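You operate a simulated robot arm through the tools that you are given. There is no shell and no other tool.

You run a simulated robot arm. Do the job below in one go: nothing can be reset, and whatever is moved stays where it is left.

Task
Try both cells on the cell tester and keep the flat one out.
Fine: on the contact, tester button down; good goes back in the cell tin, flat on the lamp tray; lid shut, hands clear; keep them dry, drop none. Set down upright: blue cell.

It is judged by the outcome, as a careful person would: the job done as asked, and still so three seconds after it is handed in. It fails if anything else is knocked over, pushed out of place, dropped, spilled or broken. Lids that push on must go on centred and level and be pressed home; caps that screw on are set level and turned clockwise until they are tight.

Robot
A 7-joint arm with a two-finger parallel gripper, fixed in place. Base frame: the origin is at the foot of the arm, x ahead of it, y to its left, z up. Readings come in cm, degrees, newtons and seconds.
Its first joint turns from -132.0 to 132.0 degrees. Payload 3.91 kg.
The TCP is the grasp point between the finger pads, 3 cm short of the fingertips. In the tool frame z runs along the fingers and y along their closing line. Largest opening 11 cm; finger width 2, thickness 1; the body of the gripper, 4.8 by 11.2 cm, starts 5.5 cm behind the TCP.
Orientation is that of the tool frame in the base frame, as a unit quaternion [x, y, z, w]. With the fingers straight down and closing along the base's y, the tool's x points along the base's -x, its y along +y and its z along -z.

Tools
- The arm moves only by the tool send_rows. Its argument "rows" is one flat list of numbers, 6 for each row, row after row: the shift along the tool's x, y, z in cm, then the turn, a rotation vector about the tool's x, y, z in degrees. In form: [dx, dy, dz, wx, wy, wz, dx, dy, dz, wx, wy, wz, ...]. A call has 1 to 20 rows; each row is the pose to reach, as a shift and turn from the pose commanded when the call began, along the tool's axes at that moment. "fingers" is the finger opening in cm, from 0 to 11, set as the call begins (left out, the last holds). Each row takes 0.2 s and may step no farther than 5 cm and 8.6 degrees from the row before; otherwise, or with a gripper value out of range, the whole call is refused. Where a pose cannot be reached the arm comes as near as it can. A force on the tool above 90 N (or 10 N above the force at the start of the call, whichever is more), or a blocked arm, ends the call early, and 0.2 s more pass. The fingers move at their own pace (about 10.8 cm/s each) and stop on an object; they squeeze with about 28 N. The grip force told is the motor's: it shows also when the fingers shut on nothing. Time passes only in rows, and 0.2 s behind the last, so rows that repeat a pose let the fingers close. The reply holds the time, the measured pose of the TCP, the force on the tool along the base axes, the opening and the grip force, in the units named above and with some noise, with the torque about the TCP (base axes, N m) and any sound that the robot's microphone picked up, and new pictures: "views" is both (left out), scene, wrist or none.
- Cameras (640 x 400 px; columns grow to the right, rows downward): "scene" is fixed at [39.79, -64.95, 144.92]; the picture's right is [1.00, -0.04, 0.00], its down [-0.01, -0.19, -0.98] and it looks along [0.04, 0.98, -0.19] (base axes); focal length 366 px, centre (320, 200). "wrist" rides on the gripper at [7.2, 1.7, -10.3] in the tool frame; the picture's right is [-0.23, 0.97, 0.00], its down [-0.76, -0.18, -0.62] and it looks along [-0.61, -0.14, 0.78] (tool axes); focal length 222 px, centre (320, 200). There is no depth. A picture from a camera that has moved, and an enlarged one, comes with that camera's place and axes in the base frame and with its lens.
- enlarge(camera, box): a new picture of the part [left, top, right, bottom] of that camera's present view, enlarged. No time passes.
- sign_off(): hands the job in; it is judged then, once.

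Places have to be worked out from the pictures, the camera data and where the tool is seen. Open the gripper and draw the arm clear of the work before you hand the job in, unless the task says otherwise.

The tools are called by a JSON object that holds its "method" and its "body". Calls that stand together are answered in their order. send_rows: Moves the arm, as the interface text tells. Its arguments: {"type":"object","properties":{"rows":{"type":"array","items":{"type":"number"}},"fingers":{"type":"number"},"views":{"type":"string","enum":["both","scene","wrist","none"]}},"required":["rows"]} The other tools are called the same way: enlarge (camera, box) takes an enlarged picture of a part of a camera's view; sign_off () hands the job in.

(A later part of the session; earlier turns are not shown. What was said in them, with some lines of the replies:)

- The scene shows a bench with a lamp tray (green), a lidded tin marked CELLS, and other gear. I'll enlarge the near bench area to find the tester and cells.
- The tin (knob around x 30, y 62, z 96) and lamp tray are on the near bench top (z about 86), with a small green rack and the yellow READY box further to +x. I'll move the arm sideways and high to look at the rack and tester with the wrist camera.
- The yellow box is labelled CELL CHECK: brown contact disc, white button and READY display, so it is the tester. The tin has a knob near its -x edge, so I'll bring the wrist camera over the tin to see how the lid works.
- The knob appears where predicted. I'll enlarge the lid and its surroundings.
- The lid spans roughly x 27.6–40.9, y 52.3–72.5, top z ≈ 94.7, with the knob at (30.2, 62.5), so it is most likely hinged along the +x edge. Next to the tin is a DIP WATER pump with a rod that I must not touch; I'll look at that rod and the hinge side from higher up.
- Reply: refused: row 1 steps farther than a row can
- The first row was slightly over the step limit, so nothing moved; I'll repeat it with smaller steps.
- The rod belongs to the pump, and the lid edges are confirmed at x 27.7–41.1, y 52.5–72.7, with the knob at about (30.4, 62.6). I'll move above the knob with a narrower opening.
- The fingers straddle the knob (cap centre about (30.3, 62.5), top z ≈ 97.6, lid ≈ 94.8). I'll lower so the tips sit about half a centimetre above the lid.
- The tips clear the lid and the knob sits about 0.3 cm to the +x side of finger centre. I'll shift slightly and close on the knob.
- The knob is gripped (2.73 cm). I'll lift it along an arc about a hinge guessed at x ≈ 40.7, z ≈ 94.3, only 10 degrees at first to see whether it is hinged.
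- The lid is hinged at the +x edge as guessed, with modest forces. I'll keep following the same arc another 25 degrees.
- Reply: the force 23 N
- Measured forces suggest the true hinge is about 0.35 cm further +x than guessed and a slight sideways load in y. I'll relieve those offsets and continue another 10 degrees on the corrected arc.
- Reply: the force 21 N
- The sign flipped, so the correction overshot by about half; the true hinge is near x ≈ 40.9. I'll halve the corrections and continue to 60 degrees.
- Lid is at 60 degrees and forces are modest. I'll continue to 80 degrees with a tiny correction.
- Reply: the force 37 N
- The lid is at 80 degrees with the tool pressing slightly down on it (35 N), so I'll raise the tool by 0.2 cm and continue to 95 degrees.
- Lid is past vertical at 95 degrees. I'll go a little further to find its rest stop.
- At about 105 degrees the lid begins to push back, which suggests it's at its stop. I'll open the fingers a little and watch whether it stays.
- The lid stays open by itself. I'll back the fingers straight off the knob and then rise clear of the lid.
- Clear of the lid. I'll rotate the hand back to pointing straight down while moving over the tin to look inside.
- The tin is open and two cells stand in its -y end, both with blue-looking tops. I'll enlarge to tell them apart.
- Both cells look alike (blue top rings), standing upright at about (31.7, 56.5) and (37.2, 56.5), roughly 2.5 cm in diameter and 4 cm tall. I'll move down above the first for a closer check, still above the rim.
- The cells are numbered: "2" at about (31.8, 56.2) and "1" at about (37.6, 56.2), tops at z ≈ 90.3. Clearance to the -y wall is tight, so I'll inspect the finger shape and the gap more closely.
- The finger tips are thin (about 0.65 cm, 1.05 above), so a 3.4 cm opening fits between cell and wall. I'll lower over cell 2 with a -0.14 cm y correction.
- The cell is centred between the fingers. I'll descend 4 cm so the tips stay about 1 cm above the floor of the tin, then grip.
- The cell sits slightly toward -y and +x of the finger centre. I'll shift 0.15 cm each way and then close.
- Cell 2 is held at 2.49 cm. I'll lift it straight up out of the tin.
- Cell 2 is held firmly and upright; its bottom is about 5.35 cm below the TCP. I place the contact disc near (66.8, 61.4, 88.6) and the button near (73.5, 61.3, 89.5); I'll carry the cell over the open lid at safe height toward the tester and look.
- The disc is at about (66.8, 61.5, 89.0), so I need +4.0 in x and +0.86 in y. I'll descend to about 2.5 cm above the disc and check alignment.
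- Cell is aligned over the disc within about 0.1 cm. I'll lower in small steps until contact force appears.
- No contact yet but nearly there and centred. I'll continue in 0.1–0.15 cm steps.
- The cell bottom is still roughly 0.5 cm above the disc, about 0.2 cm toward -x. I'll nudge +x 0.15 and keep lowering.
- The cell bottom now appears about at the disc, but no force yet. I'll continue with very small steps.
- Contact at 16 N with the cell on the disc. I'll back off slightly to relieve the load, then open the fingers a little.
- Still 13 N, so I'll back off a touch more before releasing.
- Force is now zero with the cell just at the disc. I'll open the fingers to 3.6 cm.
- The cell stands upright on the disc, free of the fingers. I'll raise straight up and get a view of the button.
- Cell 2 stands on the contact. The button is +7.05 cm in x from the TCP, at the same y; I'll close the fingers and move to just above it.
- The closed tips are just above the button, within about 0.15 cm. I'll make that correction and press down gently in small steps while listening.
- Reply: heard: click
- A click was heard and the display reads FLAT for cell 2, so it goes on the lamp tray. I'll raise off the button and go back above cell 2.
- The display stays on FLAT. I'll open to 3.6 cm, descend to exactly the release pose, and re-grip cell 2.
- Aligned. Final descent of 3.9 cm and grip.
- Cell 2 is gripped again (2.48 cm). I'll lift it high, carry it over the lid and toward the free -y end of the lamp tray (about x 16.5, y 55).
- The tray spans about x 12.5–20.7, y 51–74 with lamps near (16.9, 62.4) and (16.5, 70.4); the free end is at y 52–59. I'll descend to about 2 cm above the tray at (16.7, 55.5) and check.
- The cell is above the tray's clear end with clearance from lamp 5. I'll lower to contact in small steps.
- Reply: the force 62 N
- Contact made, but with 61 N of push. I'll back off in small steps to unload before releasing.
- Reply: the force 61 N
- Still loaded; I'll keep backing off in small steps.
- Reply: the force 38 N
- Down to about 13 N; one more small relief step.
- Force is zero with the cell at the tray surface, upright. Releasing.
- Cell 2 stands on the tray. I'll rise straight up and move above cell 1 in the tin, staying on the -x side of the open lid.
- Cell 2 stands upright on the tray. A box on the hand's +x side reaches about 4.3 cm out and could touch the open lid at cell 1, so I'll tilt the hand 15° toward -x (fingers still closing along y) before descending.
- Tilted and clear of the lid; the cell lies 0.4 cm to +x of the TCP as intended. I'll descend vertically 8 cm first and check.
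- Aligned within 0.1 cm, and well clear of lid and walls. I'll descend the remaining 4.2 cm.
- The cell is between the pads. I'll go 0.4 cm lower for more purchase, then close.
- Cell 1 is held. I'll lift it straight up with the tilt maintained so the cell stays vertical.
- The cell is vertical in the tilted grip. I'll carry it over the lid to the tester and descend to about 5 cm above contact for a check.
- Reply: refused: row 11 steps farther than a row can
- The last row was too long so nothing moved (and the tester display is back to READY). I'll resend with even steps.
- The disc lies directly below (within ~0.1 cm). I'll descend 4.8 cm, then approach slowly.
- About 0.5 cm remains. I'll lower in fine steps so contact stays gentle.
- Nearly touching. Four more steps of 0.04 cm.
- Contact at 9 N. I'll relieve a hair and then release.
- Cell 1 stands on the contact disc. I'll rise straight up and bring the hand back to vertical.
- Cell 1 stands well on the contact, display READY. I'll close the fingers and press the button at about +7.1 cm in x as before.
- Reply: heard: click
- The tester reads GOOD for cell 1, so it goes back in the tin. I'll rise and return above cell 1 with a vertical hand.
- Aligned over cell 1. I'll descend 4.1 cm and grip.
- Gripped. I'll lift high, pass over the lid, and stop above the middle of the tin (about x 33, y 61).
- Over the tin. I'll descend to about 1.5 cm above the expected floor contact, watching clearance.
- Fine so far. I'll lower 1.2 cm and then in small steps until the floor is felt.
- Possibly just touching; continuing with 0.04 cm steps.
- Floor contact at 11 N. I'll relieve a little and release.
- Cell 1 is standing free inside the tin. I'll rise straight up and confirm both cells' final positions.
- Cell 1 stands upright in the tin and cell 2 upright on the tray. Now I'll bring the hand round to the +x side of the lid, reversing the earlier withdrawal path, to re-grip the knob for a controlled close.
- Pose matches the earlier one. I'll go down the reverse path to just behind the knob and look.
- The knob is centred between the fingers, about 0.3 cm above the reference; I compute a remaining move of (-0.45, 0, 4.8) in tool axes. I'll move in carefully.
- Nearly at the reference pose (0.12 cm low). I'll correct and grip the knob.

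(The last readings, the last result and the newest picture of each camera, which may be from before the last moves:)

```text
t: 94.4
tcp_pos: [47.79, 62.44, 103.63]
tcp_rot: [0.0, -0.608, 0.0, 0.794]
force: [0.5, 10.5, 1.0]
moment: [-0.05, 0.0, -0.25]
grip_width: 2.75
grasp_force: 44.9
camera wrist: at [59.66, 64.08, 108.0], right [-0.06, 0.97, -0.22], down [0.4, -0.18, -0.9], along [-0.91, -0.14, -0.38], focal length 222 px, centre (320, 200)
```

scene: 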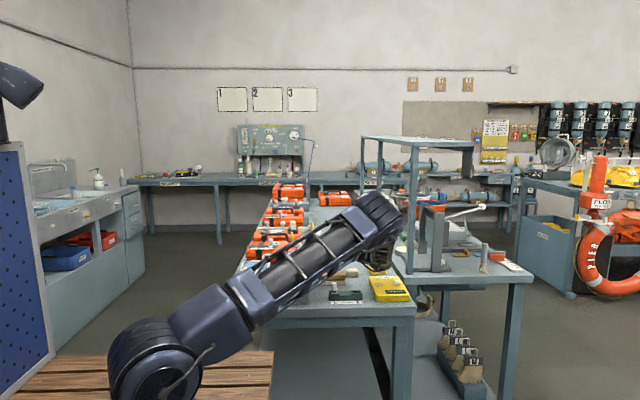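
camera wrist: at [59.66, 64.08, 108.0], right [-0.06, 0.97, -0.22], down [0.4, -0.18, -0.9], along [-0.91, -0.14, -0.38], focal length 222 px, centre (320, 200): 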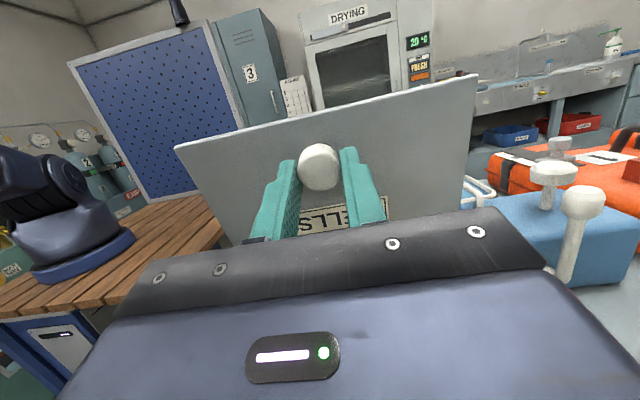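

Knob gripped. From the closed and open poses I fit the hinge at (41.16, 94.51); I'll now lower the lid along that arc, first 20 degrees.

{"method": "send_rows", "body": {"rows": [0, 0.04, 0, 0, 0, 0, 0.312, 0.04, 0.934, 0, -5, 0, 0.541, 0.04, 1.891, 0, -10, 0, 0.687, 0.04, 2.866, 0, -15, 0, 0.746, 0.04, 3.849, 0, -20, 0, 0.746, 0.04, 3.849, 0, -20, 0], "views": "wrist"}}

```text
t: 95.8
tcp_pos: [44.14, 62.59, 105.17]
tcp_rot: [0.0, 0.737, -0.001, -0.675]
force: [-10.6, 23.9, -19.2]
moment: [-0.05, 0.69, -0.5]
grip_width: 2.73
grasp_force: 44.8
camera wrist: at [53.8, 64.1, 113.42], right [0.02, 0.97, -0.23], down [0.69, -0.18, -0.7], along [-0.73, -0.14, -0.67], focal length 222 px, centre (320, 200)
```

wrist: 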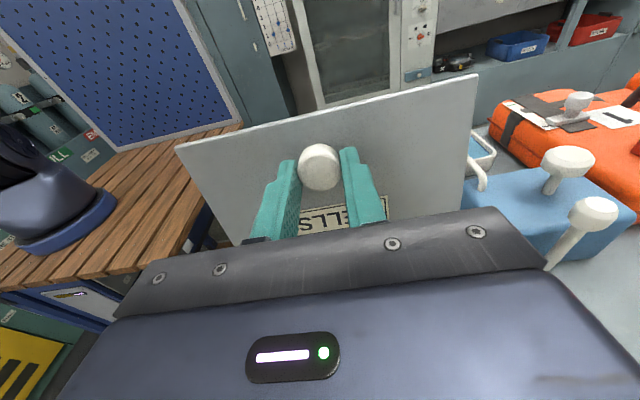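

Forces show the tool about 0.15 cm off radially and 0.1 in y. I'll correct and continue another 20 degrees.

{"method": "send_rows", "body": {"rows": [-0.1, 0.09, 0.07, 0, 0, 0, 0.207, 0.09, 0.994, 0, -5, 0, 0.433, 0.09, 1.939, 0, -10, 0, 0.575, 0.09, 2.903, 0, -15, 0, 0.633, 0.09, 3.874, 0, -20, 0, 0.633, 0.09, 3.874, 0, -20, 0], "views": "scene"}}

```text
t: 97.2
tcp_pos: [40.37, 62.61, 105.56]
tcp_rot: [0.0, 0.843, -0.001, -0.537]
force: [-6.4, -19.5, -14.6]
moment: [0.02, 0.77, 0.15]
grip_width: 2.7
grasp_force: 44.9
```

scene: 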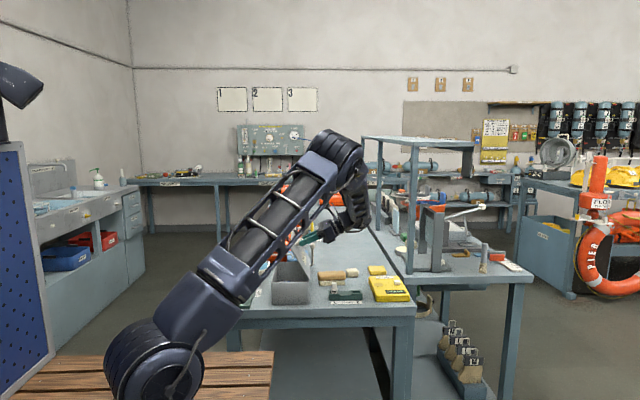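

At 65 degrees with modest forces. Same kind of small correction, another 20 degrees.

{"method": "send_rows", "body": {"rows": [-0.07, -0.07, 0.075, 0, 0, 0, 0.234, -0.07, 0.994, 0, -5, 0, 0.454, -0.07, 1.935, 0, -10, 0, 0.593, -0.07, 2.893, 0, -15, 0, 0.649, -0.07, 3.859, 0, -20, 0, 0.649, -0.07, 3.859, 0, -20, 0], "views": "scene"}}

{"method": "enlarge", "body": {"camera": "scene", "box": [215, 200, 345, 310]}}

```text
t: 98.6
tcp_pos: [36.42, 62.52, 104.62]
tcp_rot: [0.0, 0.924, 0.0, -0.383]
force: [-0.6, 3.7, -2.6]
moment: [-0.17, 0.07, 0.17]
grip_width: 2.7
grasp_force: 45.4
```

scene: 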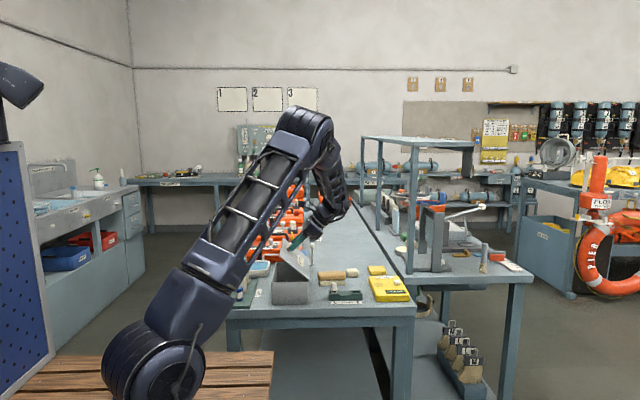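

```text
3.64 times, centred on (280, 255) of scene
camera zoom: at [39.79, -64.95, 144.92], right [1.0, -0.04, 0.0], down [-0.01, -0.19, -0.98], along [0.04, 0.98, -0.19], focal length 1330 px, centre (466, 0)
```

zoom: 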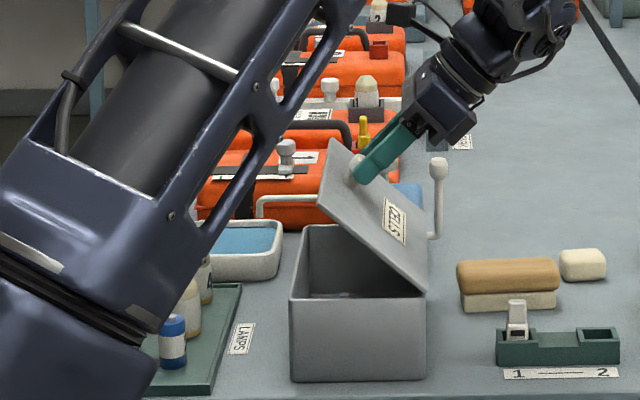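

Forces near zero at 45 degrees. Continuing another 20 degrees.

{"method": "send_rows", "body": {"rows": [0.304, 0.01, 0.919, 0, -5, 0, 0.524, 0.01, 1.86, 0, -10, 0, 0.663, 0.01, 2.818, 0, -15, 0, 0.719, 0.01, 3.784, 0, -20, 0, 0.719, 0.01, 3.784, 0, -20, 0], "views": "none"}}

```text
t: 99.8
tcp_pos: [33.39, 62.49, 102.38]
tcp_rot: [-0.001, 0.976, 0.0, -0.217]
force: [-17.6, 5.8, -1.5]
moment: [0.43, 1.44, -0.11]
grip_width: 2.73
grasp_force: 44.8
```

At 25 degrees; a -0.1 cm correction in x, then on to 7 degrees.

{"method": "send_rows", "body": {"rows": [0.09, 0.02, 0.042, 0, 0, 0, 0.394, 0.02, 0.961, 0, -5, 0, 0.614, 0.02, 1.902, 0, -10, 0, 0.753, 0.02, 2.86, 0, -15, 0, 0.79, 0.02, 3.44, 0, -18, 0, 0.79, 0.02, 3.44, 0, -18, 0], "views": "scene"}}

{"method": "enlarge", "body": {"camera": "scene", "box": [215, 220, 335, 310]}}

```text
t: 101.2
tcp_pos: [31.15, 62.44, 99.66]
tcp_rot: [0.0, 0.998, -0.002, -0.061]
force: [-18.4, -11.9, -6.9]
moment: [0.05, 1.65, 0.09]
grip_width: 2.75
grasp_force: 45.5
```

scene: 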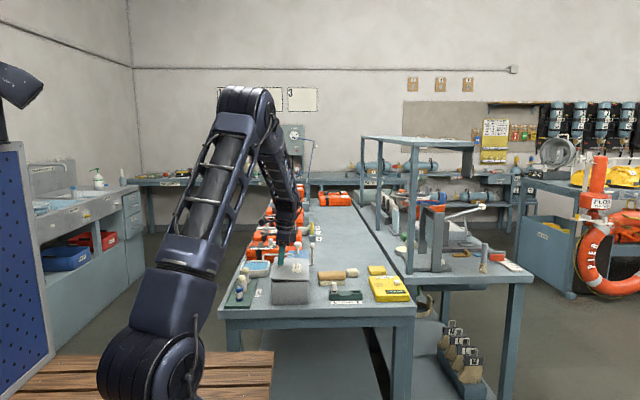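

```text
4.44 times, centred on (275, 265) of scene
camera zoom: at [39.79, -64.95, 144.92], right [1.0, -0.04, 0.0], down [-0.01, -0.19, -0.98], along [0.04, 0.98, -0.19], focal length 1626 px, centre (520, -89)
```

zoom: 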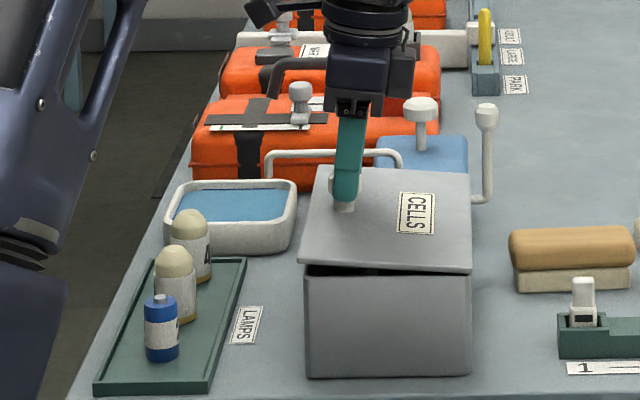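

Only about 7 degrees left. I'll finish lowering gently until the lid seats.

{"method": "send_rows", "body": {"rows": [0.09, -0.05, 0.01, 0, 0, 0, 0.25, -0.05, 0.466, 0, -2.5, 0, 0.394, -0.05, 0.929, 0, -5, 0, 0.45, -0.05, 1.12, 0, -6, 0, 0.49, -0.05, 1.3, 0, -7, 0], "views": "scene"}}

{"method": "enlarge", "body": {"camera": "scene", "box": [215, 220, 335, 310]}}

```text
t: 102.4
tcp_pos: [30.65, 62.41, 98.62]
tcp_rot: [0.0, 1.0, 0.001, 0.001]
force: [-10.2, -14.7, 27.5]
moment: [-0.87, 0.85, -0.07]
grip_width: 2.76
grasp_force: 44.7
```

scene: 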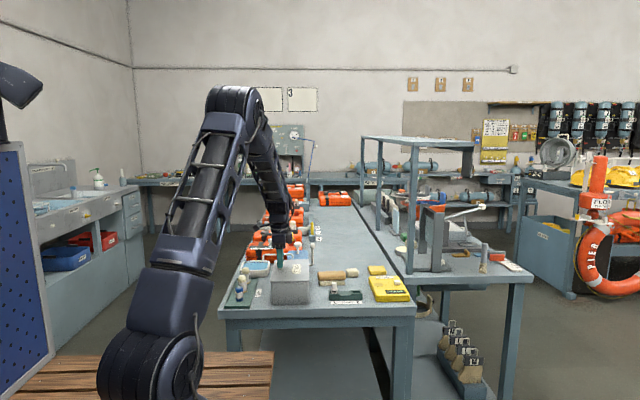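

```text
4.44 times, centred on (275, 265) of scene
camera zoom: at [39.79, -64.95, 144.92], right [1.0, -0.04, 0.0], down [-0.01, -0.19, -0.98], along [0.04, 0.98, -0.19], focal length 1626 px, centre (520, -89)
```

zoom: 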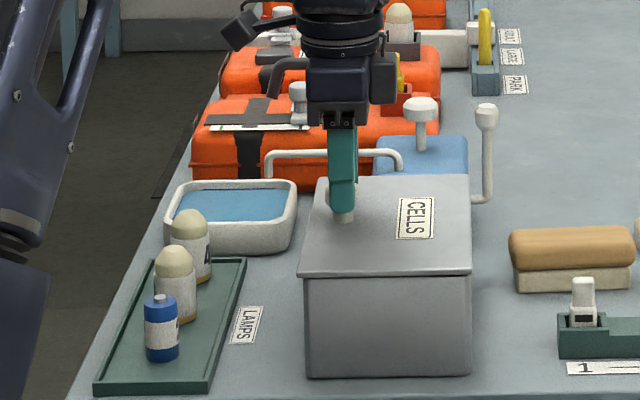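

The lid is seated with a downward push of about 27 N. I'll open the fingers and check that it stays shut.

{"method": "send_rows", "body": {"rows": [0, 0, 0, 0, 0, 0, 0, 0, 0, 0, 0, 0], "fingers": 5, "views": "both"}}

{"method": "enlarge", "body": {"camera": "scene", "box": [245, 240, 325, 310]}}

{"method": "enlarge", "body": {"camera": "wrist", "box": [150, 40, 500, 240]}}

```text
t: 103.0
tcp_pos: [30.71, 62.46, 98.32]
tcp_rot: [-0.001, 1.0, 0.0, 0.0]
force: [0.1, 0.0, 0.0]
moment: [-0.01, 0.01, 0.01]
grip_width: 5.02
grasp_force: 0.0
camera wrist: at [23.39, 64.1, 108.79], right [0.23, 0.97, 0.0], down [0.76, -0.18, 0.62], along [0.61, -0.14, -0.78], focal length 222 px, centre (320, 200)
```

scene: 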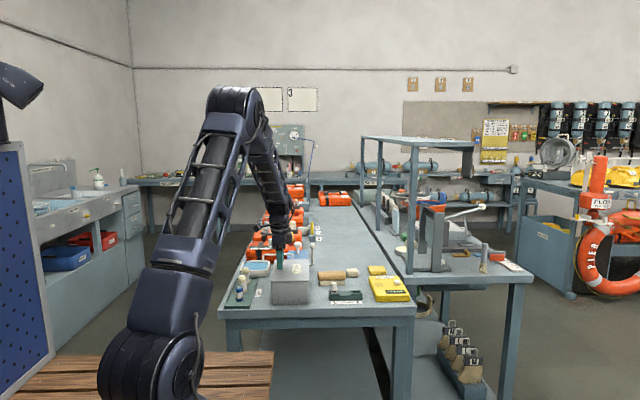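
wrist: 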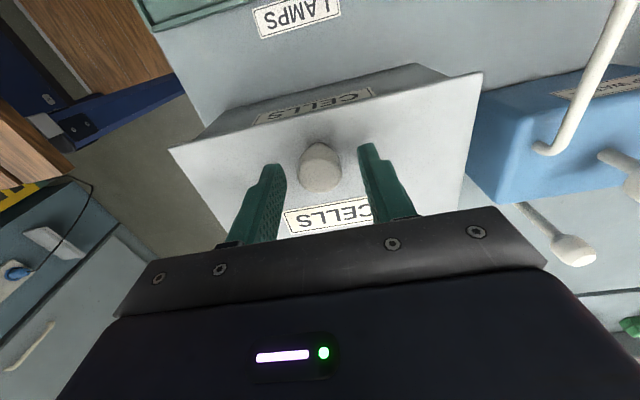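

```text
5.71 times, centred on (285, 275) of scene
camera zoom: at [39.79, -64.95, 144.92], right [1.0, -0.04, 0.0], down [-0.01, -0.19, -0.98], along [0.04, 0.98, -0.19], focal length 2091 px, centre (520, -229)
```

zoom: 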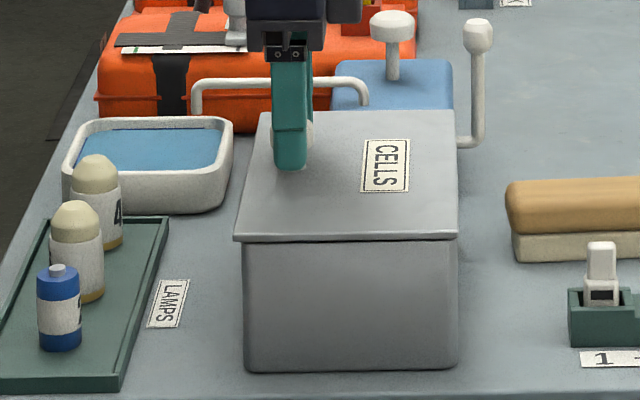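

```text
1.83 times, centred on (325, 140) of wrist
camera zoom: at [23.39, 64.1, 108.79], right [0.23, 0.97, 0.0], down [0.76, -0.18, 0.62], along [0.61, -0.14, -0.78], focal length 406 px, centre (311, 310)
```

zoom: 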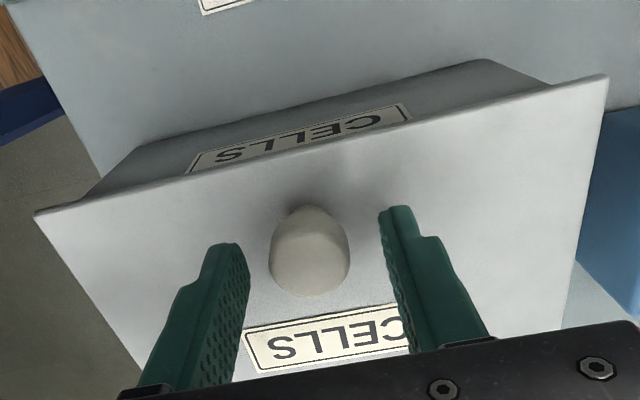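

The lid sits flush and stays shut. I'll rise straight off the knob and draw the arm clear, then verify everything.

{"method": "send_rows", "body": {"rows": [0, 0, -1.5, 0, 0, 0, 0, 0, -4.5, 0, 0, 0, 0, 0, -9, 0, 0, 0, 0, 0, -13.5, 0, 0, 0, 0, 0, -18, 0, 0, 0, 0, 0, -22.5, 0, 0, 0, 2, -2.5, -26, 0, 0, 0, 5, -5.5, -28, 0, 0, 0, 8.5, -8.5, -29, 0, 0, 0, 11, -10.5, -29.5, 0, 0, 0, 11, -10.5, -29.5, 0, 0, 0], "fingers": 5, "views": "both"}}

{"method": "enlarge", "body": {"camera": "scene", "box": [215, 230, 425, 320]}}

{"method": "enlarge", "body": {"camera": "scene", "box": [225, 250, 315, 310]}}

{"method": "enlarge", "body": {"camera": "wrist", "box": [280, 0, 640, 230]}}

```text
t: 105.4
tcp_pos: [19.61, 52.07, 127.96]
tcp_rot: [-0.001, 1.0, 0.0, 0.0]
force: [-0.2, -0.3, -0.2]
moment: [-0.02, 0.04, 0.03]
grip_width: 5.02
grasp_force: 0.1
camera wrist: at [12.46, 53.65, 138.38], right [0.23, 0.97, 0.0], down [0.76, -0.18, 0.62], along [0.61, -0.14, -0.78], focal length 222 px, centre (320, 200)
```

scene: 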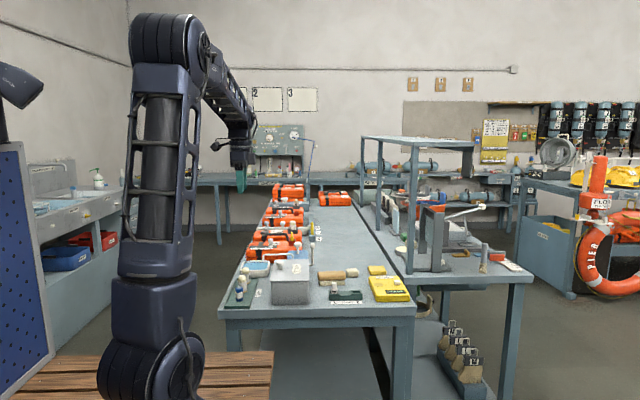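
wrist: 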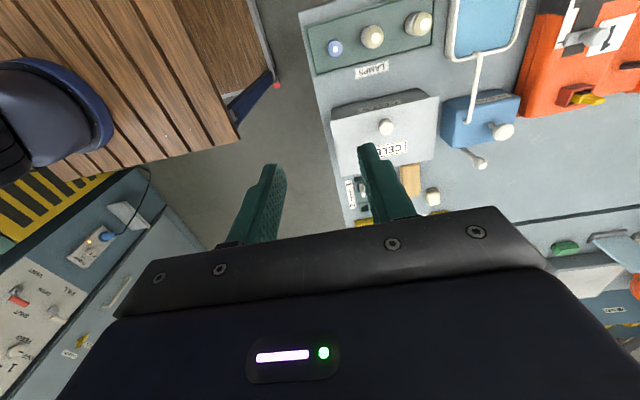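

```text
3.05 times, centred on (320, 275) of scene
camera zoom: at [39.79, -64.95, 144.92], right [1.0, -0.04, 0.0], down [-0.01, -0.19, -0.98], along [0.04, 0.98, -0.19], focal length 1115 px, centre (320, -29)
```

zoom: 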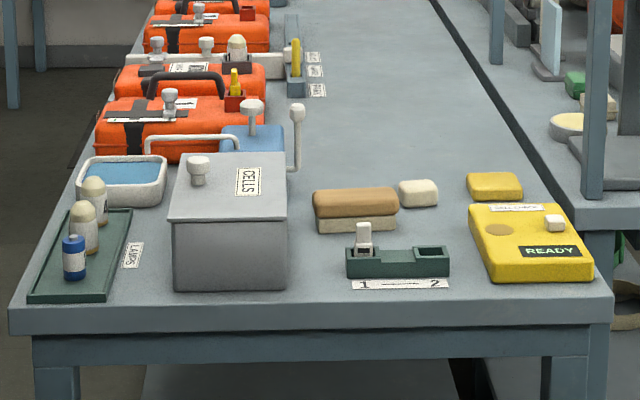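

```text
6.67 times, centred on (270, 280) of scene
camera zoom: at [39.79, -64.95, 144.92], right [1.0, -0.04, 0.0], down [-0.01, -0.19, -0.98], along [0.04, 0.98, -0.19], focal length 2439 px, centre (653, -333)
```

zoom: 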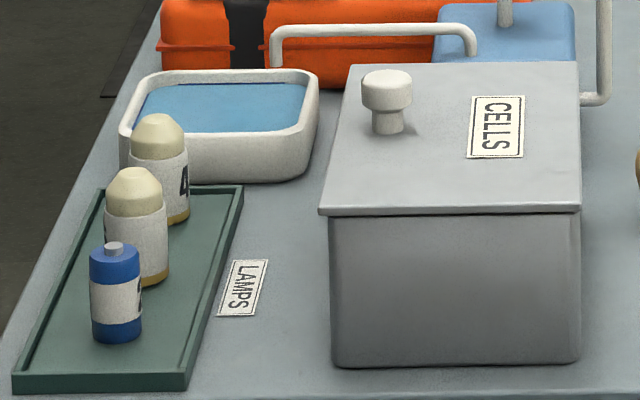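

```text
1.74 times, centred on (460, 115) of wrist
camera zoom: at [12.46, 53.65, 138.38], right [0.23, 0.97, 0.0], down [0.76, -0.18, 0.62], along [0.61, -0.14, -0.78], focal length 386 px, centre (76, 348)
```

zoom: 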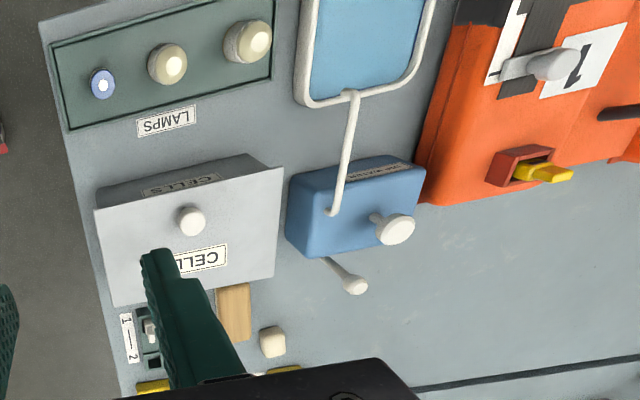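

Cell 2 tested FLAT and now stands upright on the lamp tray. Cell 1 tested GOOD and is upright in the cell tin. The lid is flush, the tester is back to READY, nothing else has moved, and the open gripper is well clear, so I'm handing the job in.

{"method": "sign_off", "body": {}}

```text
The job is handed in.
```

The job is done and handed in. I tried both cells on the cell tester: cell 1 read GOOD and cell 2 read FLAT.

- **Cell 1 (good):** back in the cell tin, standing upright near the middle rather than at the end where it started.
- **Cell 2 (flat):** on the lamp tray, standing upright at the empty end beside the lamps.
- **Tin lid:** lowered by its knob and pressed shut with about 27 N. It stayed flush after I let go.
- **Everything else:** the lamps, water pump, basin, tester and the other items on the bench look undisturbed in the last pictures, and nothing was dropped or got wet. The arm is raised clear with the gripper open.

Both cells have blue casings, so I kept both upright throughout. While setting cell 2 on the tray I pressed it down harder than intended, about 60 N for a moment. It showed no visible damage.
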